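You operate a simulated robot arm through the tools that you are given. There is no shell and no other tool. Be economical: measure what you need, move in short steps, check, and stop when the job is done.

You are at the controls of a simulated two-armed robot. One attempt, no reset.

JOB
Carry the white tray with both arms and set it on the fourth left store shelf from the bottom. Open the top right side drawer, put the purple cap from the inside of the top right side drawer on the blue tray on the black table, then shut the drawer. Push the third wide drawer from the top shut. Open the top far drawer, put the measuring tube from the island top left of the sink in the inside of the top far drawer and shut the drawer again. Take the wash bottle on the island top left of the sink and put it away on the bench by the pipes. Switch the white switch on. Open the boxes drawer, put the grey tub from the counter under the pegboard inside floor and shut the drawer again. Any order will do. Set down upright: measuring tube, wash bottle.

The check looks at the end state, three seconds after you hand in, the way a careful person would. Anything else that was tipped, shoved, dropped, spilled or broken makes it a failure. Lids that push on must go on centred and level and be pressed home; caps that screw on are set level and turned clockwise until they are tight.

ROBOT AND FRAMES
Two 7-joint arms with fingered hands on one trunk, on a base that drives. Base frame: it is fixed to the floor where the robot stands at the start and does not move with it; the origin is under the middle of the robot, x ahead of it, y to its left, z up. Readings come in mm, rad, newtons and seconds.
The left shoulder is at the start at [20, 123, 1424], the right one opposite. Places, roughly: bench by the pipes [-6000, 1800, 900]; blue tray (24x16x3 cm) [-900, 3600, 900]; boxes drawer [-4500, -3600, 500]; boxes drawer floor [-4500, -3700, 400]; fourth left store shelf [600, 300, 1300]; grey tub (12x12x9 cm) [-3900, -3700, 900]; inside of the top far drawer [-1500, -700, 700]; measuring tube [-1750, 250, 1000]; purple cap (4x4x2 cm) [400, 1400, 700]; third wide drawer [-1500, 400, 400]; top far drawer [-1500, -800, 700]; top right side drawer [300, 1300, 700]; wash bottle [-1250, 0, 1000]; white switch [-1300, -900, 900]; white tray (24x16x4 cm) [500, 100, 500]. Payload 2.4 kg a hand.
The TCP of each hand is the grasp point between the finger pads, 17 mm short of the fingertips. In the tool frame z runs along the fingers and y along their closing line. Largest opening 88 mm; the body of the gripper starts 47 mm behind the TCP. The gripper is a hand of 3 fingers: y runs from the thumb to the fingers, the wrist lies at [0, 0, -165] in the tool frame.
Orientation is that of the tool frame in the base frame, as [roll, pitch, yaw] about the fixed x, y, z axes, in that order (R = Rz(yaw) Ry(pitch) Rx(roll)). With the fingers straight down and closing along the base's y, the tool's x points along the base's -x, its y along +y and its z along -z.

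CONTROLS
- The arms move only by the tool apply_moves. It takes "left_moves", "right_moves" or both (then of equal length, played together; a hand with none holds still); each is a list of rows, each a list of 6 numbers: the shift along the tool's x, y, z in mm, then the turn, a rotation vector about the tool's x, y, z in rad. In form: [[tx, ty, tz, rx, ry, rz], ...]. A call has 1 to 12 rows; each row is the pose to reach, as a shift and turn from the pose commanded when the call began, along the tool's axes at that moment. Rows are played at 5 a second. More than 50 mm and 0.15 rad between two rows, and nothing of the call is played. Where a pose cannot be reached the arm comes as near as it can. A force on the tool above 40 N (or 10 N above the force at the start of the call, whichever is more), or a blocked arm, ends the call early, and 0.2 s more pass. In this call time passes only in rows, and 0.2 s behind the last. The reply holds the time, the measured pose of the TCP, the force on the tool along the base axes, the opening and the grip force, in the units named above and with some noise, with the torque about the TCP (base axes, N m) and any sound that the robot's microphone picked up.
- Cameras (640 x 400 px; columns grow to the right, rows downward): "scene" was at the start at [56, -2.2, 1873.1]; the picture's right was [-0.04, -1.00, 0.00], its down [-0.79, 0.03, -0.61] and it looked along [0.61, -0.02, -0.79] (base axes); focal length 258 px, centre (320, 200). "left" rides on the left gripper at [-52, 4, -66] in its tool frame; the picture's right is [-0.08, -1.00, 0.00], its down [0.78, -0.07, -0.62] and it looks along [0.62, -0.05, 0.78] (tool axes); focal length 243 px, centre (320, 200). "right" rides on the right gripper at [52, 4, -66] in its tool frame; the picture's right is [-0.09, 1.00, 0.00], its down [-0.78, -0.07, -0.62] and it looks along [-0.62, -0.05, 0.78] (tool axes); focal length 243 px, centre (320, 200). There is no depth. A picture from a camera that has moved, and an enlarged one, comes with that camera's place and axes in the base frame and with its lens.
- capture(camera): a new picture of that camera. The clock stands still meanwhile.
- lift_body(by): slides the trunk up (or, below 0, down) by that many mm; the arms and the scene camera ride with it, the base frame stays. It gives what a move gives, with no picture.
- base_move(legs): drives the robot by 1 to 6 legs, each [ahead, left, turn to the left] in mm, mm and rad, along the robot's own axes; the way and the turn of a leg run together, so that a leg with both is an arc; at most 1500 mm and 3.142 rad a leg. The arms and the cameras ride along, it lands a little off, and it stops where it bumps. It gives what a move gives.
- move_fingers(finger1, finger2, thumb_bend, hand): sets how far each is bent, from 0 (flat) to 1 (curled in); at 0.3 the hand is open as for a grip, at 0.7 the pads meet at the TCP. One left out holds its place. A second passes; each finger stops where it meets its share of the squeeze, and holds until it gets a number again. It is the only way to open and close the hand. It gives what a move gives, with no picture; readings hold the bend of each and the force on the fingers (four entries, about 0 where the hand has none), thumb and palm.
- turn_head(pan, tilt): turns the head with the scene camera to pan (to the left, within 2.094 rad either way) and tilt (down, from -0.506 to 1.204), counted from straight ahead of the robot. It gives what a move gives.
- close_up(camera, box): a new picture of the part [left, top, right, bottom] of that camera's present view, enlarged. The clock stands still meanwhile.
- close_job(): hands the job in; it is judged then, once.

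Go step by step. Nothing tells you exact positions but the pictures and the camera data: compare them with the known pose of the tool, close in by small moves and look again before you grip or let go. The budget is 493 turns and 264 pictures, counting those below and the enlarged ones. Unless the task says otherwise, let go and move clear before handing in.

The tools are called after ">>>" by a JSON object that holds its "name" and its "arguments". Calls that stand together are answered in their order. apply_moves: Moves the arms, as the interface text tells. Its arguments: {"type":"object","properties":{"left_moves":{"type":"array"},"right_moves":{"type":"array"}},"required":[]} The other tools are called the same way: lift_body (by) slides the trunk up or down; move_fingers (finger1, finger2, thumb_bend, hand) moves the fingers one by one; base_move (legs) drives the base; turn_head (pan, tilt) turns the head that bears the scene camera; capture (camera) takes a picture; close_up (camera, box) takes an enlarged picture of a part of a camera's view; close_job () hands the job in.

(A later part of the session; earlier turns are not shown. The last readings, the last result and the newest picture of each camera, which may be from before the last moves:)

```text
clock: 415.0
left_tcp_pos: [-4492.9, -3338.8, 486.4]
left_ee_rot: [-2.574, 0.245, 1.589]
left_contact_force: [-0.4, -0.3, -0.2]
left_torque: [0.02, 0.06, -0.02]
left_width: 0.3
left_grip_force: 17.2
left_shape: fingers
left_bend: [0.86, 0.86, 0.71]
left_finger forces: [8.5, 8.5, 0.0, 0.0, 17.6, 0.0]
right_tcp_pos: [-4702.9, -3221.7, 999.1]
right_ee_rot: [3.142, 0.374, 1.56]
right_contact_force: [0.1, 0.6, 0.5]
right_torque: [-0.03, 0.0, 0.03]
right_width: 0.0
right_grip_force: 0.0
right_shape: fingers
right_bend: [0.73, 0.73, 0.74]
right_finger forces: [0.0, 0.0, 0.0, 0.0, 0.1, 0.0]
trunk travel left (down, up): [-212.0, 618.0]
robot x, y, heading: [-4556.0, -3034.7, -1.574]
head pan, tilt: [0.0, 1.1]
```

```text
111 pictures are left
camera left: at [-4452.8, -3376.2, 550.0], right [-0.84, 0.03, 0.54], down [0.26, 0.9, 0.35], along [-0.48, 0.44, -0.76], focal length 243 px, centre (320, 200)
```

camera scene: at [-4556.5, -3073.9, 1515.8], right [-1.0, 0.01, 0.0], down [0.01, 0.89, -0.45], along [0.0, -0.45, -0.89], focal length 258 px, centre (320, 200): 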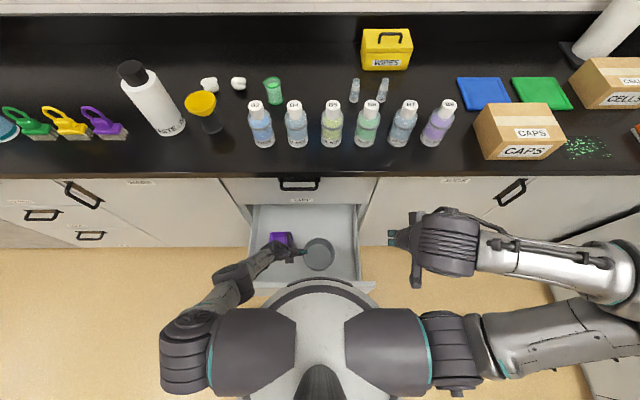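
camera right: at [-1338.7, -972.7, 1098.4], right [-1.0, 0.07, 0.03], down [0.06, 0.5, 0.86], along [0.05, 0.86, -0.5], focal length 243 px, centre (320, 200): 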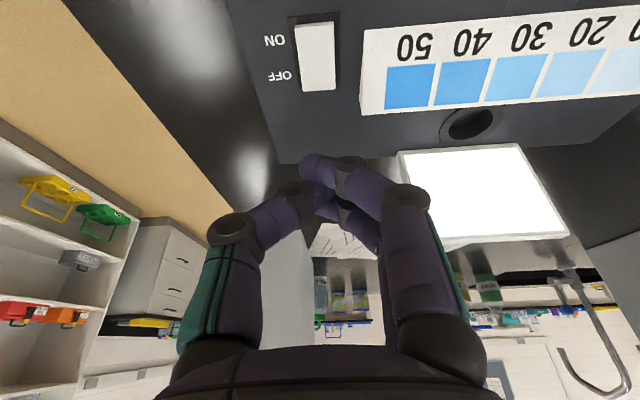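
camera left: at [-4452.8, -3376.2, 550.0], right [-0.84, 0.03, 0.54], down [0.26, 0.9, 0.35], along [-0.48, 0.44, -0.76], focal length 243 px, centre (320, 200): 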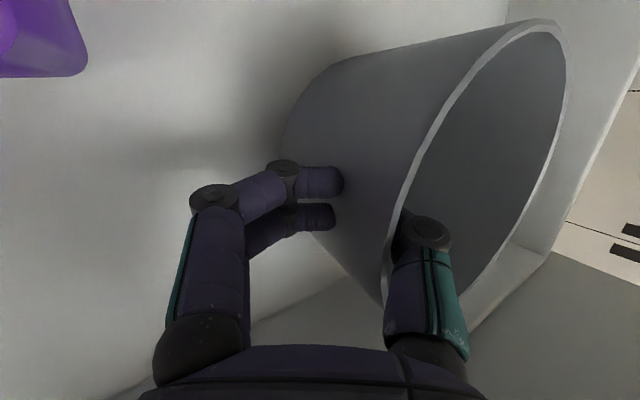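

>>> {"name": "lift_body", "arguments": {"by": -6}}

>>> {"name": "lift_body", "arguments": {"by": -6}}

>>> {"name": "capture", "arguments": {"camera": "left"}}

>>> {"name": "close_up", "arguments": {"camera": "scene", "box": [220, 190, 400, 310]}}

```text
clock: 415.6
left_tcp_pos: [-4492.4, -3339.6, 479.7]
left_ee_rot: [-2.571, 0.247, 1.59]
left_contact_force: [2.6, -0.2, 14.1]
left_torque: [0.06, 0.11, 0.0]
left_width: 0.4
left_grip_force: 19.6
left_shape: fingers
left_bend: [0.88, 0.88, 0.73]
left_finger forces: [9.6, 9.4, 0.1, 0.1, 19.7, 0.0]
right_tcp_pos: [-4703.2, -3221.5, 993.0]
right_ee_rot: [-3.141, 0.374, 1.561]
right_contact_force: [0.4, -0.3, 0.4]
right_torque: [0.0, 0.0, -0.03]
right_width: 0.0
right_grip_force: 0.0
right_shape: fingers
right_bend: [0.73, 0.73, 0.74]
right_finger forces: [0.1, 0.1, 0.1, 0.1, 0.0, 0.1]
trunk travel left (down, up): [-206.0, 624.0]
robot x, y, heading: [-4559.0, -3027.4, -1.579]
head pan, tilt: [0.0, 1.1]
```

```text
clock: 416.1
left_tcp_pos: [-4492.5, -3341.6, 476.6]
left_ee_rot: [-2.568, 0.251, 1.593]
left_contact_force: [5.1, 0.0, 27.0]
left_torque: [0.21, 0.04, -0.01]
left_width: 1.2
left_grip_force: 28.4
left_shape: fingers
left_bend: [0.9, 0.91, 0.78]
left_finger forces: [11.5, 12.4, 0.1, 0.1, 32.7, 0.0]
right_tcp_pos: [-4701.6, -3220.8, 987.9]
right_ee_rot: [-3.141, 0.377, 1.563]
right_contact_force: [-0.2, -0.4, -0.1]
right_torque: [0.03, 0.02, 0.02]
right_width: 0.0
right_grip_force: 0.0
right_shape: fingers
right_bend: [0.73, 0.73, 0.74]
right_finger forces: [0.0, 0.0, 0.0, 0.0, 0.0, 0.0]
trunk travel left (down, up): [-201.0, 629.0]
robot x, y, heading: [-4558.7, -3030.6, -1.577]
head pan, tilt: [0.0, 1.1]
stopped: the force on the tool passed its limit at 43 N (the readings are from after the stop); the commanded pose is now the measured one
```

```text
110 pictures are left
camera left: at [-4452.7, -3379.0, 541.3], right [-0.84, 0.03, 0.55], down [0.26, 0.9, 0.35], along [-0.48, 0.43, -0.76], focal length 243 px, centre (320, 200)
```

left: 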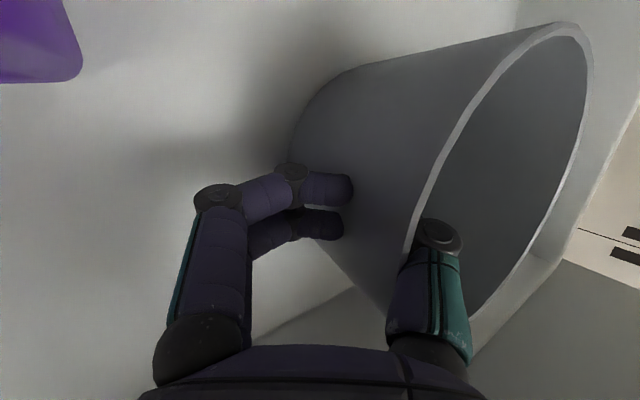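

```text
3.33 times, centred on (310, 250) of scene
camera zoom: at [-4556.2, -3072.9, 1424.3], right [-1.0, 0.01, 0.0], down [0.01, 0.89, -0.45], along [0.0, -0.45, -0.89], focal length 860 px, centre (353, 33)
```

zoom: 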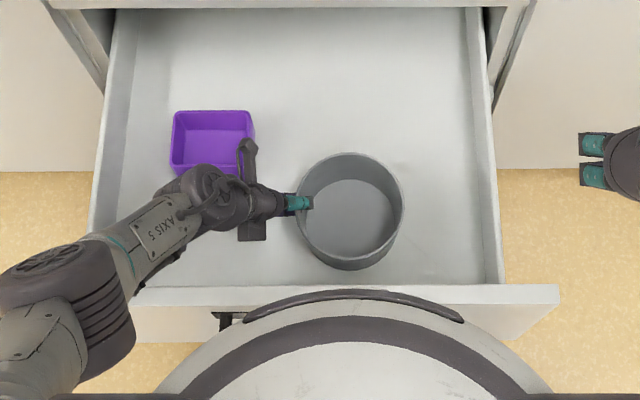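

The tub is flat on the drawer floor. I'll ease off, open, and retreat straight up.

>>> {"name": "lift_body", "arguments": {"by": 5}}

>>> {"name": "move_fingers", "arguments": {"hand": "left", "finger1": 0.4, "finger2": 0.4, "thumb_bend": 0.4}}

>>> {"name": "capture", "arguments": {"camera": "left"}}

```text
clock: 416.6
left_tcp_pos: [-4493.0, -3338.8, 479.0]
left_ee_rot: [-2.571, 0.245, 1.592]
left_contact_force: [0.6, 1.1, 0.8]
left_torque: [0.05, -0.03, 0.02]
left_width: 0.4
left_grip_force: 20.0
left_shape: fingers
left_bend: [0.88, 0.88, 0.73]
left_finger forces: [9.2, 10.3, 0.1, 0.0, 20.6, 0.0]
right_tcp_pos: [-4703.3, -3222.4, 991.3]
right_ee_rot: [3.141, 0.376, 1.561]
right_contact_force: [0.4, 0.2, 0.1]
right_torque: [-0.02, 0.01, -0.02]
right_width: 0.1
right_grip_force: 0.0
right_shape: fingers
right_bend: [0.73, 0.73, 0.74]
right_finger forces: [0.1, 0.1, 0.0, 0.0, 0.0, 0.0]
trunk travel left (down, up): [-206.0, 624.0]
robot x, y, heading: [-4555.3, -3028.4, -1.581]
head pan, tilt: [0.0, 1.1]
```

```text
clock: 417.6
left_tcp_pos: [-4493.0, -3340.5, 479.9]
left_ee_rot: [-2.57, 0.246, 1.593]
left_contact_force: [0.2, -0.5, -0.2]
left_torque: [-0.02, 0.0, 0.02]
left_width: 62.1
left_grip_force: 0.1
left_shape: fingers
left_bend: [0.4, 0.4, 0.4]
left_finger forces: [0.0, 0.1, 0.1, 0.0, 0.0, 0.1]
right_tcp_pos: [-4703.7, -3221.8, 992.7]
right_ee_rot: [-3.14, 0.374, 1.562]
right_contact_force: [0.4, -0.5, 0.2]
right_torque: [0.02, -0.03, -0.01]
right_width: 0.1
right_grip_force: 0.0
right_shape: fingers
right_bend: [0.73, 0.73, 0.74]
right_finger forces: [0.1, 0.1, 0.0, 0.0, 0.0, 0.0]
trunk travel left (down, up): [-206.0, 624.0]
robot x, y, heading: [-4554.9, -3034.6, -1.578]
head pan, tilt: [0.0, 1.1]
```

```text
108 pictures are left
camera left: at [-4452.8, -3377.8, 544.8], right [-0.84, 0.03, 0.54], down [0.26, 0.9, 0.35], along [-0.48, 0.44, -0.76], focal length 243 px, centre (320, 200)
```

left: 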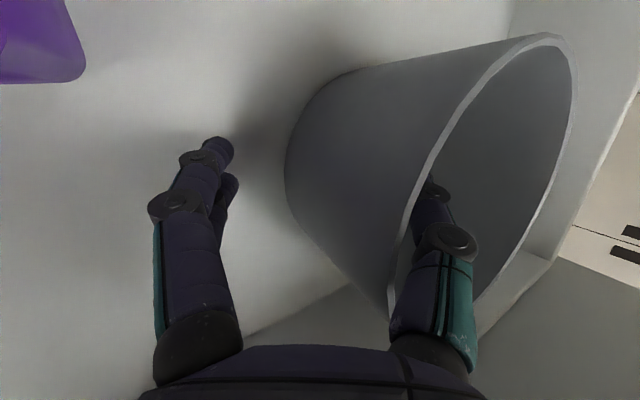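

>>> {"name": "lift_body", "arguments": {"by": 60}}

>>> {"name": "capture", "arguments": {"camera": "left"}}

>>> {"name": "lift_body", "arguments": {"by": 300}}

>>> {"name": "capture", "arguments": {"camera": "scene"}}

```text
clock: 418.6
left_tcp_pos: [-4493.8, -3339.8, 539.1]
left_ee_rot: [-2.569, 0.245, 1.593]
left_contact_force: [0.1, -0.2, 0.4]
left_torque: [0.01, 0.0, 0.02]
left_width: 62.2
left_grip_force: 0.0
left_shape: fingers
left_bend: [0.4, 0.4, 0.4]
left_finger forces: [0.1, 0.1, 0.0, 0.0, 0.0, 0.0]
right_tcp_pos: [-4703.0, -3221.9, 1052.3]
right_ee_rot: [3.141, 0.374, 1.562]
right_contact_force: [0.1, -0.5, 0.2]
right_torque: [0.01, 0.02, 0.01]
right_width: 0.0
right_grip_force: 0.1
right_shape: fingers
right_bend: [0.73, 0.73, 0.74]
right_finger forces: [0.1, 0.0, 0.0, 0.0, 0.0, 0.0]
trunk travel left (down, up): [-266.0, 564.0]
robot x, y, heading: [-4556.9, -3031.6, -1.575]
head pan, tilt: [0.0, 1.1]
```

```text
107 pictures are left
camera left: at [-4452.9, -3377.8, 604.8], right [-0.84, 0.03, 0.54], down [0.26, 0.9, 0.35], along [-0.48, 0.44, -0.76], focal length 243 px, centre (320, 200)
```

left: 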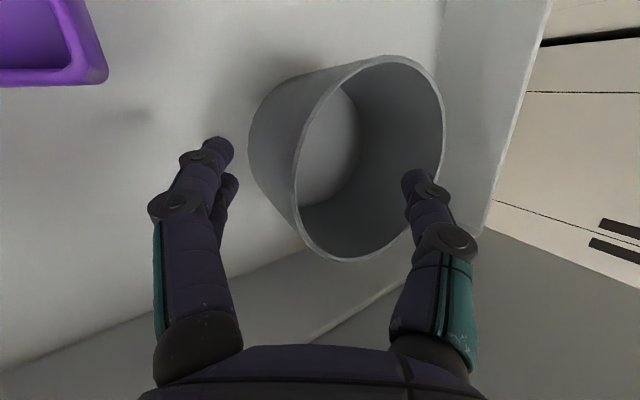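

```text
clock: 421.6
left_tcp_pos: [-4493.9, -3340.1, 840.1]
left_ee_rot: [-2.569, 0.246, 1.592]
left_contact_force: [0.8, 0.1, -0.5]
left_torque: [-0.03, -0.01, 0.0]
left_width: 62.0
left_grip_force: 0.1
left_shape: fingers
left_bend: [0.4, 0.4, 0.4]
left_finger forces: [0.0, 0.0, 0.0, 0.0, 0.0, 0.1]
right_tcp_pos: [-4703.0, -3221.9, 1351.9]
right_ee_rot: [-3.141, 0.374, 1.562]
right_contact_force: [0.3, 0.2, -0.5]
right_torque: [-0.02, 0.0, 0.0]
right_width: 0.0
right_grip_force: 0.1
right_shape: fingers
right_bend: [0.73, 0.73, 0.74]
right_finger forces: [0.0, 0.0, 0.1, 0.0, 0.0, 0.0]
trunk travel left (down, up): [-566.0, 264.0]
robot x, y, heading: [-4554.2, -3032.4, -1.579]
head pan, tilt: [0.0, 1.1]
```

```text
106 pictures are left
camera scene: at [-4556.5, -3074.0, 1789.2], right [-1.0, 0.01, 0.0], down [0.01, 0.89, -0.45], along [0.0, -0.45, -0.89], focal length 258 px, centre (320, 200)
```

scene: 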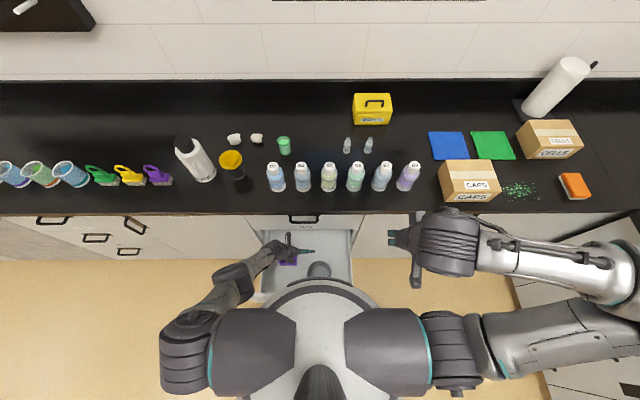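

The tub stands in the drawer. I'll back off, lift the left arm out of the way, and set the right hand as a fist to push the drawer closed.

>>> {"name": "base_move", "arguments": {"legs": [[-420, 0, 0]]}}

>>> {"name": "move_fingers", "arguments": {"hand": "right", "finger1": 0.9, "finger2": 0.9, "thumb_bend": 0.9}}

>>> {"name": "apply_moves", "arguments": {"left_moves": [[-7, -15, -23, -0.067, 0, 0], [-14, -29, -45, -0.133, 0, 0], [-20, -44, -68, -0.2, 0, 0], [-27, -58, -91, -0.267, 0, 0], [-34, -73, -113, -0.333, 0, 0], [-41, -87, -136, -0.4, 0, 0], [-47, -102, -159, -0.467, 0, 0], [-54, -116, -181, -0.533, 0, 0], [-61, -131, -204, -0.6, 0, 0]], "right_moves": [[-20, 0, 40, 0, -0.047, 0], [-40, 0, 80, 0, -0.093, 0], [-60, 0, 120, 0, -0.14, 0], [-80, 0, 160, 0, -0.187, 0], [-100, 0, 201, 0, -0.233, 0], [-120, 0, 241, 0, -0.28, 0], [-140, 0, 281, 0, -0.327, 0], [-160, 0, 321, 0, -0.373, 0], [-180, 0, 361, 0, -0.42, 0]]}}

>>> {"name": "turn_head", "arguments": {"pan": 0, "tilt": 0.7}}

>>> {"name": "capture", "arguments": {"camera": "scene"}}

```text
clock: 424.2
left_tcp_pos: [-4489.7, -2914.9, 839.8]
left_ee_rot: [-2.569, 0.247, 1.589]
left_contact_force: [-0.1, -0.2, -0.3]
left_torque: [0.01, -0.01, 0.03]
left_width: 62.2
left_grip_force: 0.1
left_shape: fingers
left_bend: [0.4, 0.4, 0.4]
left_finger forces: [0.0, 0.0, 0.1, 0.0, 0.1, 0.0]
right_tcp_pos: [-4700.1, -2795.1, 1351.8]
right_ee_rot: [3.14, 0.375, 1.559]
right_contact_force: [-0.4, 1.4, 0.2]
right_torque: [0.03, 0.03, -0.01]
right_width: 0.0
right_grip_force: 0.0
right_shape: fingers
right_bend: [0.73, 0.73, 0.74]
right_finger forces: [0.1, 0.1, 0.0, 0.0, 0.0, 0.1]
trunk travel left (down, up): [-566.0, 264.0]
robot x, y, heading: [-4557.8, -2606.3, -1.576]
head pan, tilt: [0.0, 1.1]
```

```text
clock: 425.2
left_tcp_pos: [-4490.7, -2914.9, 839.5]
left_ee_rot: [-2.569, 0.247, 1.591]
left_contact_force: [-0.2, -0.2, 0.3]
left_torque: [-0.02, 0.04, 0.0]
left_width: 62.0
left_grip_force: 0.0
left_shape: fingers
left_bend: [0.4, 0.4, 0.4]
left_finger forces: [0.0, 0.0, 0.0, 0.1, 0.1, 0.0]
right_tcp_pos: [-4699.6, -2794.5, 1352.1]
right_ee_rot: [-3.141, 0.376, 1.559]
right_contact_force: [-0.4, -0.5, -1.4]
right_torque: [-0.01, -0.01, 0.0]
right_width: 0.0
right_grip_force: 0.1
right_shape: fingers
right_bend: [0.86, 0.85, 0.87]
right_finger forces: [0.0, 0.0, 0.1, 0.1, 0.1, 0.0]
trunk travel left (down, up): [-566.0, 264.0]
robot x, y, heading: [-4553.8, -2608.9, -1.579]
head pan, tilt: [0.0, 1.1]
```

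```text
clock: 427.2
left_tcp_pos: [-4489.2, -2914.2, 1091.4]
left_ee_rot: [3.112, 0.247, 1.592]
left_contact_force: [0.1, -0.8, 0.1]
left_torque: [-0.01, -0.01, 0.01]
left_width: 62.3
left_grip_force: 0.2
left_shape: fingers
left_bend: [0.4, 0.4, 0.4]
left_finger forces: [0.0, 0.0, 0.1, 0.0, 0.0, 0.0]
right_tcp_pos: [-4701.9, -3094.0, 1083.1]
right_ee_rot: [-3.141, 0.792, 1.56]
right_contact_force: [0.2, -0.5, 0.7]
right_torque: [0.01, -0.01, 0.03]
right_width: 0.1
right_grip_force: 0.1
right_shape: fingers
right_bend: [0.86, 0.86, 0.87]
right_finger forces: [0.0, 0.1, 0.1, 0.0, 0.0, 0.1]
right hand out of reach, approached as far as the arm can: row 1, 2
trunk travel left (down, up): [-566.0, 264.0]
robot x, y, heading: [-4553.8, -2606.7, -1.579]
head pan, tilt: [0.0, 1.1]
```

```text
clock: 428.1
left_tcp_pos: [-4490.3, -2913.6, 1090.0]
left_ee_rot: [3.114, 0.247, 1.59]
left_contact_force: [-1.0, -0.5, -1.2]
left_torque: [0.01, -0.01, 0.03]
left_width: 62.1
left_grip_force: 0.1
left_shape: fingers
left_bend: [0.4, 0.4, 0.4]
left_finger forces: [0.1, 0.1, 0.1, 0.0, 0.0, 0.0]
right_tcp_pos: [-4701.4, -3094.4, 1084.1]
right_ee_rot: [3.141, 0.794, 1.56]
right_contact_force: [-1.3, -0.4, 0.2]
right_torque: [0.01, 0.0, 0.01]
right_width: 0.0
right_grip_force: 0.0
right_shape: fingers
right_bend: [0.86, 0.86, 0.87]
right_finger forces: [0.1, 0.1, 0.0, 0.1, 0.0, 0.0]
trunk travel left (down, up): [-566.0, 264.0]
robot x, y, heading: [-4552.2, -2603.3, -1.582]
head pan, tilt: [0.0, 0.7]
```

```text
105 pictures are left
camera scene: at [-4553.5, -2670.1, 1819.2], right [-1.0, 0.01, 0.0], down [0.01, 0.65, -0.76], along [-0.01, -0.76, -0.65], focal length 258 px, centre (320, 200)
```

scene: 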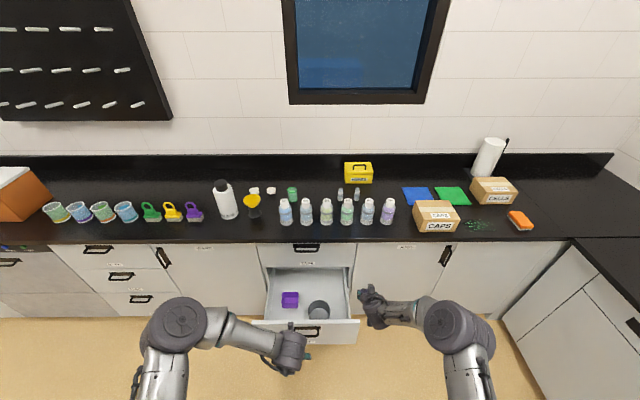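

>>> {"name": "base_move", "arguments": {"legs": [[0, 95, 0.01]]}}

>>> {"name": "lift_body", "arguments": {"by": -400}}

>>> {"name": "lift_body", "arguments": {"by": -155}}

>>> {"name": "capture", "arguments": {"camera": "scene"}}

```text
clock: 429.2
left_tcp_pos: [-4392.1, -2913.8, 1090.8]
left_ee_rot: [3.115, 0.245, 1.598]
left_contact_force: [0.5, -0.5, -0.1]
left_torque: [0.01, -0.01, 0.0]
left_width: 62.3
left_grip_force: 0.0
left_shape: fingers
left_bend: [0.4, 0.4, 0.4]
left_finger forces: [0.1, 0.1, 0.0, 0.0, 0.0, 0.0]
right_tcp_pos: [-4601.8, -3096.7, 1083.0]
right_ee_rot: [-3.14, 0.794, 1.569]
right_contact_force: [0.3, 0.1, 0.8]
right_torque: [-0.02, -0.04, -0.02]
right_width: 0.0
right_grip_force: 0.1
right_shape: fingers
right_bend: [0.86, 0.86, 0.87]
right_finger forces: [0.0, 0.0, 0.0, 0.0, 0.1, 0.0]
trunk travel left (down, up): [-566.0, 264.0]
robot x, y, heading: [-4458.7, -2605.7, -1.579]
head pan, tilt: [0.0, 0.7]
```

```text
clock: 433.0
left_tcp_pos: [-4392.0, -2913.8, 690.2]
left_ee_rot: [3.113, 0.247, 1.598]
left_contact_force: [0.5, -0.2, 0.1]
left_torque: [0.01, -0.03, -0.03]
left_width: 62.4
left_grip_force: 0.0
left_shape: fingers
left_bend: [0.4, 0.4, 0.4]
left_finger forces: [0.0, 0.0, 0.0, 0.0, 0.0, 0.0]
right_tcp_pos: [-4603.4, -3097.1, 683.8]
right_ee_rot: [-3.141, 0.795, 1.567]
right_contact_force: [-0.3, 0.3, -0.4]
right_torque: [0.02, -0.01, 0.0]
right_width: 0.0
right_grip_force: 0.0
right_shape: fingers
right_bend: [0.86, 0.86, 0.87]
right_finger forces: [0.1, 0.0, 0.1, 0.0, 0.1, 0.1]
trunk travel left (down, up): [-166.0, 664.0]
robot x, y, heading: [-4459.5, -2608.0, -1.573]
head pan, tilt: [0.0, 0.7]
```

```text
clock: 434.8
left_tcp_pos: [-4392.4, -2913.4, 536.4]
left_ee_rot: [3.115, 0.246, 1.6]
left_contact_force: [-0.3, -0.8, -0.3]
left_torque: [0.04, -0.01, -0.03]
left_width: 62.3
left_grip_force: 0.0
left_shape: fingers
left_bend: [0.4, 0.4, 0.4]
left_finger forces: [0.0, 0.0, 0.0, 0.0, 0.0, 0.1]
right_tcp_pos: [-4603.7, -3096.4, 528.7]
right_ee_rot: [3.141, 0.793, 1.567]
right_contact_force: [0.3, 0.4, -0.2]
right_torque: [0.0, -0.01, 0.03]
right_width: 0.0
right_grip_force: 0.0
right_shape: fingers
right_bend: [0.86, 0.86, 0.87]
right_finger forces: [0.0, 0.1, 0.0, 0.0, 0.0, 0.0]
trunk travel left (down, up): [-11.0, 819.0]
robot x, y, heading: [-4459.1, -2608.7, -1.575]
head pan, tilt: [0.0, 0.7]
```

```text
104 pictures are left
camera scene: at [-4457.8, -2670.2, 1264.3], right [-1.0, 0.0, 0.0], down [0.0, 0.64, -0.76], along [0.0, -0.76, -0.64], focal length 258 px, centre (320, 200)
```

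scene: 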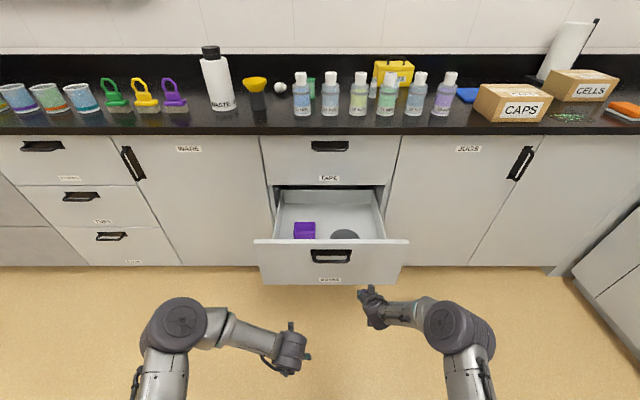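

Fist and drawer front line up beside the handle. I'll push in gentle steps.

>>> {"name": "base_move", "arguments": {"legs": [[60, 0, 0], [40, 0, 0], [40, 0, 0], [40, 0, 0]]}}

>>> {"name": "base_move", "arguments": {"legs": [[40, 0, 0], [40, 0, 0], [40, 0, 0]]}}

>>> {"name": "capture", "arguments": {"camera": "scene"}}

```text
clock: 437.2
left_tcp_pos: [-4392.6, -3091.6, 536.0]
left_ee_rot: [3.115, 0.246, 1.599]
left_contact_force: [0.3, -0.1, 0.6]
left_torque: [0.01, -0.04, -0.03]
left_width: 62.1
left_grip_force: 0.1
left_shape: fingers
left_bend: [0.4, 0.4, 0.4]
left_finger forces: [0.0, 0.1, 0.0, 0.0, 0.0, 0.1]
right_tcp_pos: [-4602.9, -3274.9, 528.4]
right_ee_rot: [-3.142, 0.795, 1.568]
right_contact_force: [1.2, -0.2, 0.7]
right_torque: [-0.02, 0.0, 0.01]
right_width: 0.0
right_grip_force: 0.1
right_shape: fingers
right_bend: [0.86, 0.87, 0.87]
right_finger forces: [0.0, 0.1, 0.0, 0.0, 0.1, 0.0]
trunk travel left (down, up): [-11.0, 819.0]
robot x, y, heading: [-4455.4, -2785.5, -1.569]
head pan, tilt: [0.0, 0.7]
```

```text
clock: 439.1
left_tcp_pos: [-4392.1, -3212.2, 535.0]
left_ee_rot: [3.114, 0.246, 1.601]
left_contact_force: [-0.5, 0.4, 0.1]
left_torque: [0.02, -0.02, -0.01]
left_width: 62.1
left_grip_force: 0.0
left_shape: fingers
left_bend: [0.4, 0.4, 0.4]
left_finger forces: [0.0, 0.0, 0.1, 0.0, 0.1, 0.0]
right_tcp_pos: [-4602.5, -3396.7, 528.5]
right_ee_rot: [-3.141, 0.794, 1.569]
right_contact_force: [-0.7, 0.8, -0.4]
right_torque: [-0.01, 0.0, 0.01]
right_width: 0.0
right_grip_force: 0.1
right_shape: fingers
right_bend: [0.86, 0.87, 0.87]
right_finger forces: [0.1, 0.0, 0.0, 0.0, 0.0, 0.0]
trunk travel left (down, up): [-11.0, 819.0]
robot x, y, heading: [-4458.5, -2906.4, -1.572]
head pan, tilt: [0.0, 0.7]
```

```text
103 pictures are left
camera scene: at [-4457.9, -2969.9, 1264.3], right [-1.0, 0.0, 0.0], down [0.0, 0.64, -0.76], along [0.0, -0.76, -0.64], focal length 258 px, centre (320, 200)
```

scene: 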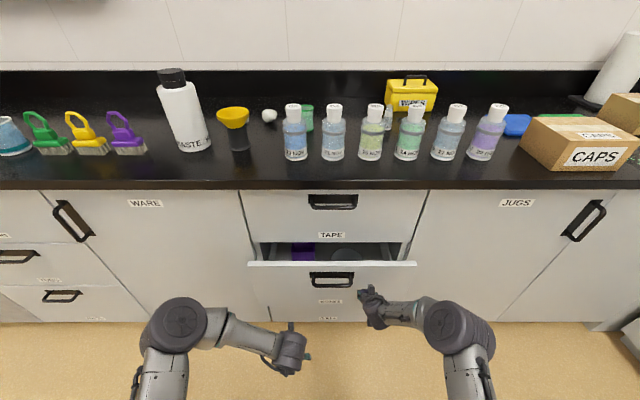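

>>> {"name": "base_move", "arguments": {"legs": [[25, 0, 0], [20, 0, 0], [20, 0, 0], [20, 0, 0]]}}

>>> {"name": "capture", "arguments": {"camera": "scene"}}

```text
clock: 441.1
left_tcp_pos: [-4393.1, -3297.5, 536.4]
left_ee_rot: [3.114, 0.246, 1.6]
left_contact_force: [-0.9, -1.1, -0.4]
left_torque: [0.0, 0.01, 0.0]
left_width: 62.1
left_grip_force: 0.0
left_shape: fingers
left_bend: [0.4, 0.4, 0.4]
left_finger forces: [0.0, 0.0, 0.0, 0.0, 0.0, 0.0]
right_tcp_pos: [-4603.3, -3481.6, 528.9]
right_ee_rot: [3.141, 0.794, 1.567]
right_contact_force: [-0.3, 0.7, -0.6]
right_torque: [0.0, 0.04, 0.01]
right_width: 0.0
right_grip_force: 0.1
right_shape: fingers
right_bend: [0.86, 0.88, 0.87]
right_finger forces: [0.0, 0.0, 0.0, 0.0, 0.0, 0.0]
trunk travel left (down, up): [-11.0, 819.0]
robot x, y, heading: [-4458.8, -2987.5, -1.572]
head pan, tilt: [0.0, 0.7]
```

```text
102 pictures are left
camera scene: at [-4458.0, -3054.8, 1264.3], right [-1.0, 0.0, 0.0], down [0.0, 0.64, -0.76], along [0.0, -0.76, -0.64], focal length 258 px, centre (320, 200)
```

scene: 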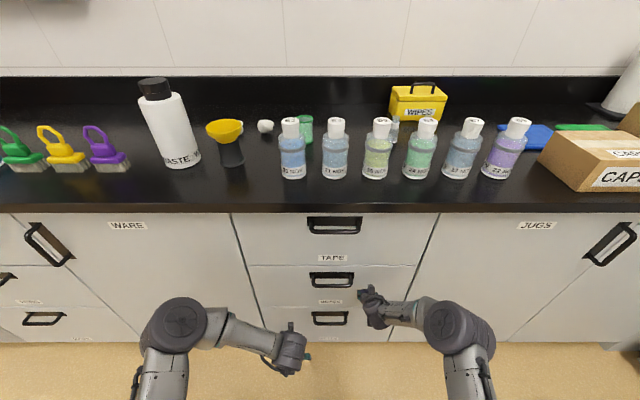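

Looks flush; one more firm nudge to confirm the end stop.

>>> {"name": "base_move", "arguments": {"legs": [[12, 0, 0], [12, 0, 0]]}}

>>> {"name": "close_up", "arguments": {"camera": "scene", "box": [220, 200, 440, 350]}}

```text
clock: 442.2
left_tcp_pos: [-4392.7, -3318.3, 535.3]
left_ee_rot: [3.115, 0.249, 1.596]
left_contact_force: [-0.4, 0.9, -0.8]
left_torque: [0.01, 0.01, 0.02]
left_width: 62.4
left_grip_force: 0.0
left_shape: fingers
left_bend: [0.4, 0.4, 0.4]
left_finger forces: [0.0, 0.1, 0.0, 0.0, 0.0, 0.0]
right_tcp_pos: [-4600.9, -3495.1, 524.0]
right_ee_rot: [3.134, 0.778, 1.571]
right_contact_force: [0.3, 9.6, 2.5]
right_torque: [-0.1, -0.01, 0.02]
right_width: 0.0
right_grip_force: 6.6
right_shape: fingers
right_bend: [0.86, 0.9, 0.88]
right_finger forces: [0.0, 13.4, 0.0, 0.0, 0.1, 0.1]
trunk travel left (down, up): [-11.0, 819.0]
robot x, y, heading: [-4458.8, -3010.1, -1.576]
head pan, tilt: [0.0, 0.7]
stopped in leg 2: the force on the tool passed its limit at 54 N (the readings are from after the stop); the commanded pose is now the measured one
```

```text
2.67 times, centred on (330, 275) of scene
camera zoom: at [-4458.0, -3074.2, 1264.3], right [-1.0, 0.0, 0.0], down [0.0, 0.64, -0.77], along [0.0, -0.77, -0.64], focal length 688 px, centre (293, 0)
```

zoom: 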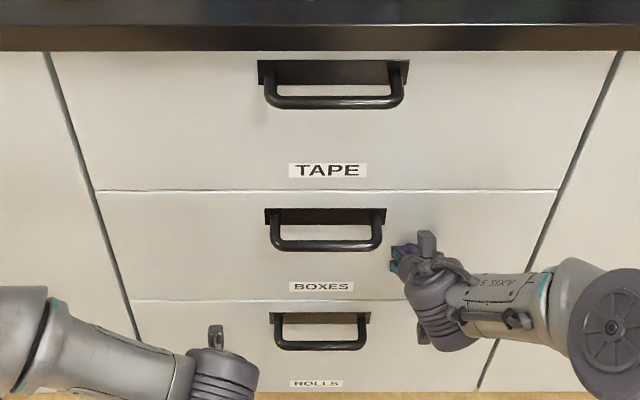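

The boxes drawer is shut. The last task is the wash bottle (the RINSE bottle with the green spout) near (-1277, -69). I'll back off, raise up and drive round to the island's +x end, facing it.

>>> {"name": "base_move", "arguments": {"legs": [[-900, 0, 0]]}}

>>> {"name": "lift_body", "arguments": {"by": 350}}

>>> {"name": "apply_moves", "arguments": {"right_moves": [[16, 0, -35, 0, 0, 0], [32, 0, -70, 0, 0, 0], [48, 0, -105, 0, 0, 0], [64, 0, -140, 0, 0, 0], [80, 0, -175, 0, 0, 0]]}}

>>> {"name": "base_move", "arguments": {"legs": [[0, 1400, 0], [0, 1400, 0], [0, 1130, 0]]}}

>>> {"name": "turn_head", "arguments": {"pan": 0, "tilt": 0.4}}

>>> {"name": "capture", "arguments": {"camera": "scene"}}

```text
clock: 446.9
left_tcp_pos: [-4395.5, -2423.7, 536.0]
left_ee_rot: [3.114, 0.246, 1.624]
left_contact_force: [-0.9, -0.3, -0.1]
left_torque: [-0.01, -0.01, 0.01]
left_width: 62.1
left_grip_force: 0.0
left_shape: fingers
left_bend: [0.4, 0.4, 0.4]
left_finger forces: [0.0, 0.0, 0.0, 0.1, 0.1, 0.0]
right_tcp_pos: [-4598.0, -2606.4, 524.6]
right_ee_rot: [3.134, 0.777, 1.597]
right_contact_force: [0.3, -0.6, -0.2]
right_torque: [0.04, 0.0, 0.01]
right_width: 0.1
right_grip_force: 0.1
right_shape: fingers
right_bend: [0.86, 0.89, 0.87]
right_finger forces: [0.1, 0.1, 0.1, 0.0, 0.0, 0.0]
trunk travel left (down, up): [-11.0, 819.0]
robot x, y, heading: [-4466.1, -2113.3, -1.546]
head pan, tilt: [0.0, 0.7]
```

```text
clock: 450.4
left_tcp_pos: [-4394.9, -2424.2, 885.9]
left_ee_rot: [3.113, 0.245, 1.623]
left_contact_force: [0.3, 0.2, 0.1]
left_torque: [0.02, -0.02, 0.0]
left_width: 62.2
left_grip_force: 0.0
left_shape: fingers
left_bend: [0.4, 0.4, 0.4]
left_finger forces: [0.1, 0.0, 0.0, 0.1, 0.0, 0.0]
right_tcp_pos: [-4597.6, -2606.7, 874.7]
right_ee_rot: [3.135, 0.777, 1.596]
right_contact_force: [0.0, -0.6, 0.0]
right_torque: [-0.01, 0.03, -0.03]
right_width: 0.0
right_grip_force: 0.0
right_shape: fingers
right_bend: [0.86, 0.89, 0.87]
right_finger forces: [0.0, 0.1, 0.1, 0.1, 0.1, 0.1]
trunk travel left (down, up): [-361.0, 469.0]
robot x, y, heading: [-4467.0, -2113.4, -1.545]
head pan, tilt: [0.0, 0.7]
```

```text
clock: 451.6
left_tcp_pos: [-4395.7, -2424.8, 885.6]
left_ee_rot: [3.114, 0.248, 1.625]
left_contact_force: [0.0, 0.3, 0.3]
left_torque: [0.03, 0.01, -0.02]
left_width: 61.9
left_grip_force: 0.1
left_shape: fingers
left_bend: [0.4, 0.4, 0.4]
left_finger forces: [0.0, 0.0, 0.0, 0.0, 0.0, 0.0]
right_tcp_pos: [-4604.5, -2427.1, 941.8]
right_ee_rot: [3.135, 0.78, 1.598]
right_contact_force: [-0.2, 0.4, 0.0]
right_torque: [0.05, 0.01, 0.02]
right_width: 0.1
right_grip_force: 0.1
right_shape: fingers
right_bend: [0.86, 0.89, 0.87]
right_finger forces: [0.0, 0.0, 0.0, 0.0, 0.0, 0.0]
trunk travel left (down, up): [-361.0, 469.0]
robot x, y, heading: [-4472.3, -2114.7, -1.543]
head pan, tilt: [0.0, 0.7]
```

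```text
clock: 470.4
left_tcp_pos: [-476.7, -2210.9, 884.7]
left_ee_rot: [3.113, 0.246, 1.666]
left_contact_force: [-0.3, -0.8, -0.1]
left_torque: [-0.02, -0.02, 0.01]
left_width: 62.3
left_grip_force: 0.1
left_shape: fingers
left_bend: [0.4, 0.4, 0.4]
left_finger forces: [0.0, 0.0, 0.0, 0.0, 0.1, 0.1]
right_tcp_pos: [-685.8, -2224.6, 942.9]
right_ee_rot: [3.135, 0.775, 1.638]
right_contact_force: [-0.6, 0.9, 0.0]
right_torque: [-0.03, -0.03, -0.03]
right_width: 0.0
right_grip_force: 0.0
right_shape: fingers
right_bend: [0.86, 0.89, 0.87]
right_finger forces: [0.0, 0.1, 0.0, 0.0, 0.0, 0.0]
trunk travel left (down, up): [-361.0, 469.0]
robot x, y, heading: [-565.6, -1909.3, -1.508]
head pan, tilt: [0.0, 0.7]
```

```text
clock: 471.2
left_tcp_pos: [-477.5, -2211.0, 885.0]
left_ee_rot: [3.115, 0.247, 1.664]
left_contact_force: [-0.1, 0.1, 0.3]
left_torque: [0.0, -0.03, -0.02]
left_width: 62.0
left_grip_force: 0.1
left_shape: fingers
left_bend: [0.4, 0.4, 0.4]
left_finger forces: [0.0, 0.0, 0.0, 0.0, 0.0, 0.0]
right_tcp_pos: [-685.7, -2223.6, 941.6]
right_ee_rot: [3.135, 0.778, 1.637]
right_contact_force: [0.6, 0.0, 1.0]
right_torque: [0.0, 0.01, -0.02]
right_width: 0.0
right_grip_force: 0.1
right_shape: fingers
right_bend: [0.86, 0.89, 0.87]
right_finger forces: [0.0, 0.0, 0.0, 0.1, 0.0, 0.0]
trunk travel left (down, up): [-361.0, 469.0]
robot x, y, heading: [-563.9, -1906.8, -1.505]
head pan, tilt: [0.0, 0.4]
```

```text
100 pictures are left
camera scene: at [-558.1, -1980.2, 1641.0], right [-1.0, -0.07, 0.0], down [-0.03, 0.39, -0.92], along [0.06, -0.92, -0.39], focal length 258 px, centre (320, 200)
```

scene: 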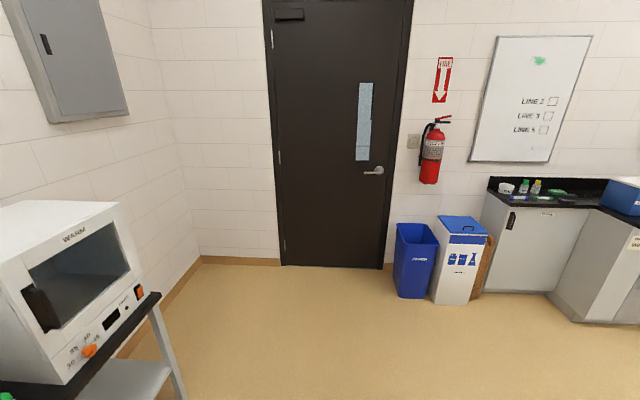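

>>> {"name": "base_move", "arguments": {"legs": [[0, 0, -1.637], [0, -950, 0], [0, -940, 0]]}}

>>> {"name": "turn_head", "arguments": {"pan": 0, "tilt": 0.6}}

>>> {"name": "capture", "arguments": {"camera": "scene"}}

```text
clock: 484.5
left_tcp_pos: [-887.8, -121.7, 886.0]
left_ee_rot: [3.114, 0.248, 0.052]
left_contact_force: [-0.2, 0.2, -0.9]
left_torque: [-0.01, -0.01, 0.0]
left_width: 62.1
left_grip_force: 0.0
left_shape: fingers
left_bend: [0.4, 0.4, 0.4]
left_finger forces: [0.0, 0.0, 0.0, 0.1, 0.1, 0.0]
right_tcp_pos: [-892.2, 88.0, 941.0]
right_ee_rot: [3.134, 0.778, 0.025]
right_contact_force: [0.0, -0.6, 0.0]
right_torque: [-0.02, 0.03, 0.0]
right_width: 0.0
right_grip_force: 0.0
right_shape: fingers
right_bend: [0.86, 0.89, 0.87]
right_finger forces: [0.0, 0.1, 0.0, 0.0, 0.1, 0.1]
trunk travel left (down, up): [-361.0, 469.0]
robot x, y, heading: [-585.1, -48.9, -3.117]
head pan, tilt: [0.0, 0.4]
```

```text
clock: 485.3
left_tcp_pos: [-888.7, -122.5, 884.3]
left_ee_rot: [3.114, 0.247, 0.052]
left_contact_force: [0.1, 0.2, 0.1]
left_torque: [-0.02, 0.01, 0.01]
left_width: 62.2
left_grip_force: 0.0
left_shape: fingers
left_bend: [0.4, 0.4, 0.4]
left_finger forces: [0.0, 0.1, 0.0, 0.0, 0.0, 0.0]
right_tcp_pos: [-891.6, 87.3, 942.0]
right_ee_rot: [3.134, 0.777, 0.026]
right_contact_force: [0.4, 0.5, 0.3]
right_torque: [-0.02, 0.04, 0.0]
right_width: 0.0
right_grip_force: 0.1
right_shape: fingers
right_bend: [0.86, 0.89, 0.87]
right_finger forces: [0.1, 0.0, 0.0, 0.0, 0.1, 0.0]
trunk travel left (down, up): [-361.0, 469.0]
robot x, y, heading: [-579.6, -46.0, -3.117]
head pan, tilt: [0.0, 0.6]
```

```text
99 pictures are left
camera scene: at [-648.9, -48.9, 1622.9], right [-0.02, 1.0, 0.0], down [0.56, 0.01, -0.83], along [-0.83, -0.02, -0.56], focal length 258 px, centre (320, 200)
```

scene: 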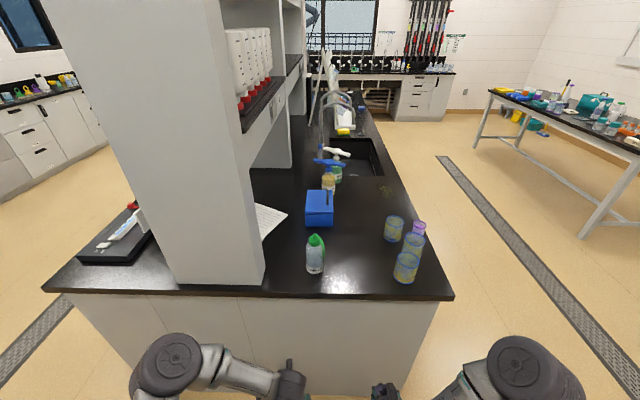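

>>> {"name": "close_up", "arguments": {"camera": "scene", "box": [260, 200, 400, 290]}}

```text
4.44 times, centred on (330, 245) of scene
camera zoom: at [-648.9, -48.9, 1622.9], right [-0.02, 1.0, 0.0], down [0.56, 0.01, -0.83], along [-0.83, -0.02, -0.56], focal length 1147 px, centre (276, 0)
```

zoom: 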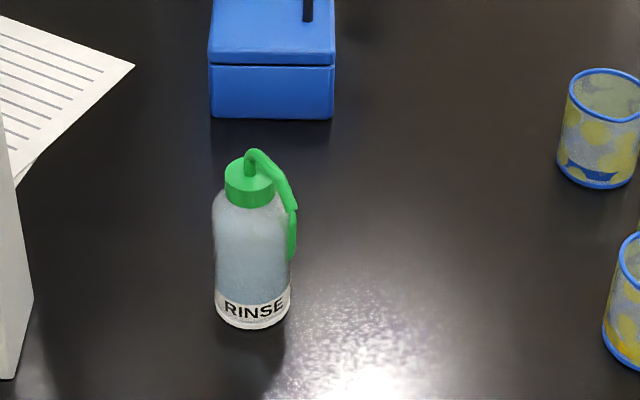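

The RINSE wash bottle stands at (-1254, -83), about 59 mm in diameter and 160 mm tall, with its spout hanging on the +y side. I'll grip it low from the side, with the left hand horizontal.

>>> {"name": "apply_moves", "arguments": {"left_moves": [[-11, 0, -3, 0, -0.132, 0], [-22, 0, -7, 0, -0.264, 0], [-34, 0, -10, 0, -0.396, 0], [-45, 0, -14, 0, -0.528, 0], [-56, 0, -17, 0, -0.66, 0], [-67, 0, -20, 0, -0.792, 0], [-78, 0, -24, 0, -0.924, 0], [-90, 0, -27, 0, -1.056, 0], [-101, 0, -31, 0, -1.188, 0], [-112, 0, -34, 0, -1.32, 0]], "right_moves": [[-7, 0, -7, 0, 0, 0], [-14, 0, -14, 0, 0, 0], [-21, 0, -21, 0, 0, 0], [-28, 0, -28, 0, 0, 0], [-35, 0, -35, 0, 0, 0], [-42, 0, -42, 0, 0, 0], [-49, 0, -49, 0, 0, 0], [-56, 0, -56, 0, 0, 0], [-63, 0, -63, 0, 0, 0], [-70, 0, -71, 0, 0, 0]]}}

>>> {"name": "move_fingers", "arguments": {"hand": "left", "finger1": 0.3, "finger2": 0.3, "thumb_bend": 0.3}}

>>> {"name": "base_move", "arguments": {"legs": [[0, 0, -0.024]]}}

>>> {"name": "capture", "arguments": {"camera": "left"}}

>>> {"name": "capture", "arguments": {"camera": "scene"}}

```text
clock: 487.5
left_tcp_pos: [-988.0, -126.9, 946.4]
left_ee_rot: [1.61, 1.544, -1.473]
left_contact_force: [-0.2, -0.1, 0.7]
left_torque: [0.03, 0.02, -0.03]
left_width: 62.2
left_grip_force: 0.1
left_shape: fingers
left_bend: [0.4, 0.4, 0.4]
left_finger forces: [0.0, 0.0, 0.0, 0.1, 0.0, 0.0]
right_tcp_pos: [-907.4, 85.1, 1043.0]
right_ee_rot: [3.136, 0.776, 0.025]
right_contact_force: [-0.1, 0.7, -0.3]
right_torque: [0.01, 0.01, 0.0]
right_width: 0.1
right_grip_force: 0.0
right_shape: fingers
right_bend: [0.86, 0.89, 0.87]
right_finger forces: [0.0, 0.1, 0.0, 0.0, 0.1, 0.0]
right hand out of reach, approached as far as the arm can: row 2, 3, 4, 5, 6, 7, 8, 9, 10
trunk travel left (down, up): [-361.0, 469.0]
robot x, y, heading: [-580.2, -47.4, -3.119]
head pan, tilt: [0.0, 0.6]
```

```text
clock: 488.5
left_tcp_pos: [-987.7, -127.2, 945.8]
left_ee_rot: [1.703, 1.543, -1.379]
left_contact_force: [1.1, 0.2, -0.6]
left_torque: [-0.01, 0.0, -0.01]
left_width: 84.1
left_grip_force: 0.0
left_shape: fingers
left_bend: [0.3, 0.3, 0.3]
left_finger forces: [0.0, 0.0, 0.0, 0.1, 0.0, 0.0]
right_tcp_pos: [-908.6, 84.7, 1041.4]
right_ee_rot: [3.133, 0.776, 0.027]
right_contact_force: [-0.1, 0.0, -0.1]
right_torque: [-0.02, 0.04, -0.03]
right_width: 0.0
right_grip_force: 0.0
right_shape: fingers
right_bend: [0.86, 0.89, 0.87]
right_finger forces: [0.0, 0.0, 0.0, 0.0, 0.1, 0.0]
trunk travel left (down, up): [-361.0, 469.0]
robot x, y, heading: [-586.5, -47.6, -3.117]
head pan, tilt: [0.0, 0.6]
```

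```text
clock: 489.2
left_tcp_pos: [-991.1, -117.4, 947.7]
left_ee_rot: [1.703, 1.542, -1.401]
left_contact_force: [-0.5, 0.2, -0.2]
left_torque: [0.0, -0.03, 0.0]
left_width: 84.4
left_grip_force: 0.1
left_shape: fingers
left_bend: [0.3, 0.3, 0.3]
left_finger forces: [0.0, 0.1, 0.0, 0.0, 0.1, 0.1]
right_tcp_pos: [-905.8, 92.0, 1042.0]
right_ee_rot: [3.135, 0.778, 0.002]
right_contact_force: [0.0, 0.6, -0.4]
right_torque: [-0.01, 0.0, -0.03]
right_width: 0.2
right_grip_force: 0.2
right_shape: fingers
right_bend: [0.86, 0.89, 0.87]
right_finger forces: [0.2, 0.1, 0.0, 0.0, 0.0, 0.0]
trunk travel left (down, up): [-361.0, 469.0]
robot x, y, heading: [-584.0, -46.8, 3.142]
head pan, tilt: [0.0, 0.6]
```

```text
97 pictures are left
camera left: at [-924.3, -118.5, 999.8], right [-0.04, 1.0, 0.06], down [0.62, 0.07, -0.78], along [-0.78, 0.01, -0.62], focal length 243 px, centre (320, 200)
```

left: 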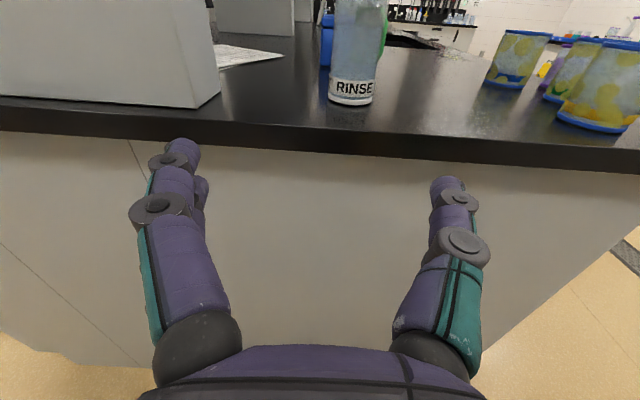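

```text
96 pictures are left
camera scene: at [-648.9, -47.0, 1622.9], right [0.0, 1.0, 0.0], down [0.57, 0.0, -0.82], along [-0.82, 0.0, -0.57], focal length 258 px, centre (320, 200)
```

scene: 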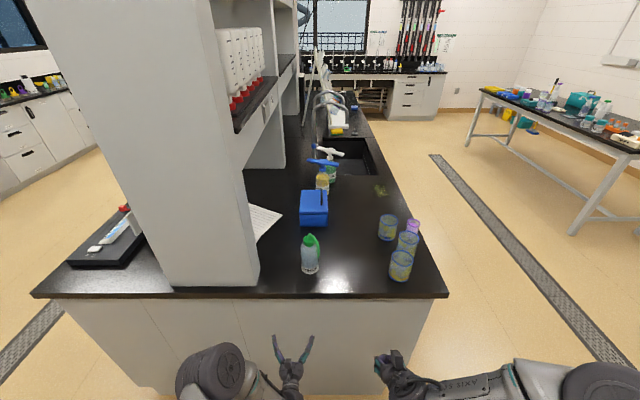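

I'll tilt the left hand 0.35 rad downward so the wrist clears the counter edge, then align with the bottle.

>>> {"name": "apply_moves", "arguments": {"left_moves": [[0, 0, 0, 0, 0.12, 0], [0, 0, 0, 0, 0.24, 0], [0, 0, 0, 0, 0.35, 0]]}}

>>> {"name": "base_move", "arguments": {"legs": [[150, -31, 0]]}}

>>> {"name": "capture", "arguments": {"camera": "left"}}

```text
clock: 490.0
left_tcp_pos: [-990.6, -117.9, 948.0]
left_ee_rot: [3.063, 1.216, -0.038]
left_contact_force: [-0.2, 0.3, -0.9]
left_torque: [0.02, -0.01, 0.01]
left_width: 84.2
left_grip_force: 0.0
left_shape: fingers
left_bend: [0.3, 0.3, 0.3]
left_finger forces: [0.0, 0.0, 0.1, 0.0, 0.0, 0.0]
right_tcp_pos: [-904.6, 91.1, 1043.1]
right_ee_rot: [3.135, 0.776, 0.002]
right_contact_force: [-0.4, 0.7, 0.5]
right_torque: [0.01, -0.02, 0.01]
right_width: 0.0
right_grip_force: 0.0
right_shape: fingers
right_bend: [0.86, 0.89, 0.87]
right_finger forces: [0.0, 0.0, 0.1, 0.0, 0.1, 0.1]
trunk travel left (down, up): [-361.0, 469.0]
robot x, y, heading: [-579.5, -47.5, 3.143]
head pan, tilt: [0.0, 0.6]
```

```text
clock: 491.4
left_tcp_pos: [-1139.7, -84.4, 947.4]
left_ee_rot: [3.063, 1.215, -0.04]
left_contact_force: [0.6, -0.4, 0.4]
left_torque: [-0.05, 0.01, -0.02]
left_width: 84.1
left_grip_force: 0.1
left_shape: fingers
left_bend: [0.3, 0.3, 0.3]
left_finger forces: [0.0, 0.0, 0.1, 0.0, 0.0, 0.0]
right_tcp_pos: [-1053.5, 124.7, 1042.4]
right_ee_rot: [3.134, 0.776, -0.002]
right_contact_force: [-0.3, 0.7, 0.2]
right_torque: [-0.01, 0.01, 0.04]
right_width: 0.0
right_grip_force: 0.0
right_shape: fingers
right_bend: [0.86, 0.89, 0.87]
right_finger forces: [0.0, 0.0, 0.0, 0.0, 0.0, 0.1]
trunk travel left (down, up): [-361.0, 469.0]
robot x, y, heading: [-729.1, -15.8, 3.138]
head pan, tilt: [0.0, 0.6]
```

```text
95 pictures are left
camera left: at [-1095.4, -86.2, 1019.4], right [-0.06, 1.0, 0.05], down [0.85, 0.08, -0.52], along [-0.52, 0.01, -0.85], focal length 243 px, centre (320, 200)
```

left: 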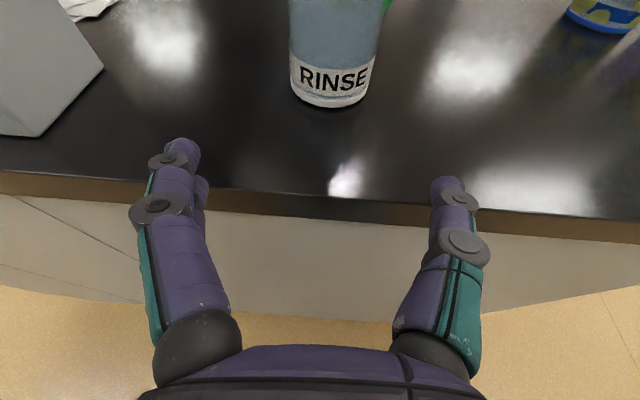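

>>> {"name": "lift_body", "arguments": {"by": -6}}

>>> {"name": "base_move", "arguments": {"legs": [[105, 0, 0]]}}

>>> {"name": "capture", "arguments": {"camera": "left"}}

```text
clock: 491.9
left_tcp_pos: [-1137.9, -85.0, 941.4]
left_ee_rot: [3.064, 1.216, -0.04]
left_contact_force: [0.4, 0.0, -0.4]
left_torque: [0.0, 0.03, -0.02]
left_width: 84.0
left_grip_force: 0.2
left_shape: fingers
left_bend: [0.3, 0.3, 0.3]
left_finger forces: [0.0, 0.1, 0.0, 0.1, 0.0, 0.0]
right_tcp_pos: [-1051.9, 124.0, 1036.9]
right_ee_rot: [3.135, 0.776, 0.001]
right_contact_force: [-0.1, -0.3, -0.3]
right_torque: [-0.02, 0.0, 0.0]
right_width: 0.0
right_grip_force: 0.0
right_shape: fingers
right_bend: [0.86, 0.89, 0.87]
right_finger forces: [0.0, 0.0, 0.0, 0.0, 0.0, 0.1]
trunk travel left (down, up): [-355.0, 475.0]
robot x, y, heading: [-733.2, -18.3, 3.147]
head pan, tilt: [0.0, 0.6]
```

```text
clock: 493.1
left_tcp_pos: [-1244.4, -85.7, 940.4]
left_ee_rot: [3.062, 1.215, -0.038]
left_contact_force: [0.7, 0.1, -0.2]
left_torque: [-0.01, 0.0, -0.01]
left_width: 84.3
left_grip_force: 0.0
left_shape: fingers
left_bend: [0.3, 0.3, 0.3]
left_finger forces: [0.0, 0.0, 0.0, 0.0, 0.0, 0.1]
right_tcp_pos: [-1160.0, 122.9, 1036.3]
right_ee_rot: [3.136, 0.775, 0.0]
right_contact_force: [-0.1, -0.2, 0.6]
right_torque: [-0.01, 0.02, -0.01]
right_width: 0.0
right_grip_force: 0.0
right_shape: fingers
right_bend: [0.86, 0.89, 0.87]
right_finger forces: [0.0, 0.0, 0.0, 0.0, 0.1, 0.0]
trunk travel left (down, up): [-355.0, 475.0]
robot x, y, heading: [-833.4, -15.1, 3.144]
head pan, tilt: [0.0, 0.6]
```

```text
94 pictures are left
camera left: at [-1200.2, -86.8, 1013.3], right [-0.06, 1.0, 0.05], down [0.85, 0.08, -0.52], along [-0.52, 0.01, -0.85], focal length 243 px, centre (320, 200)
```

left: 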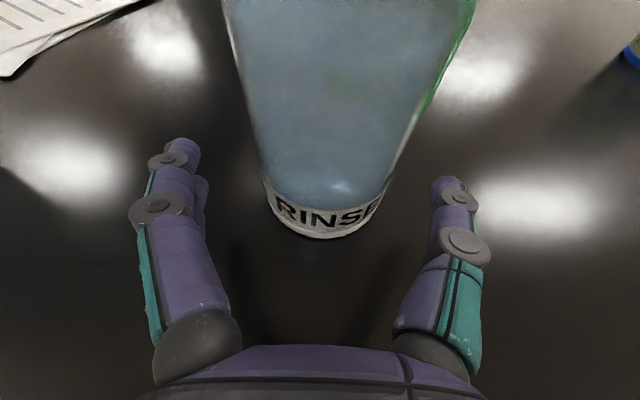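

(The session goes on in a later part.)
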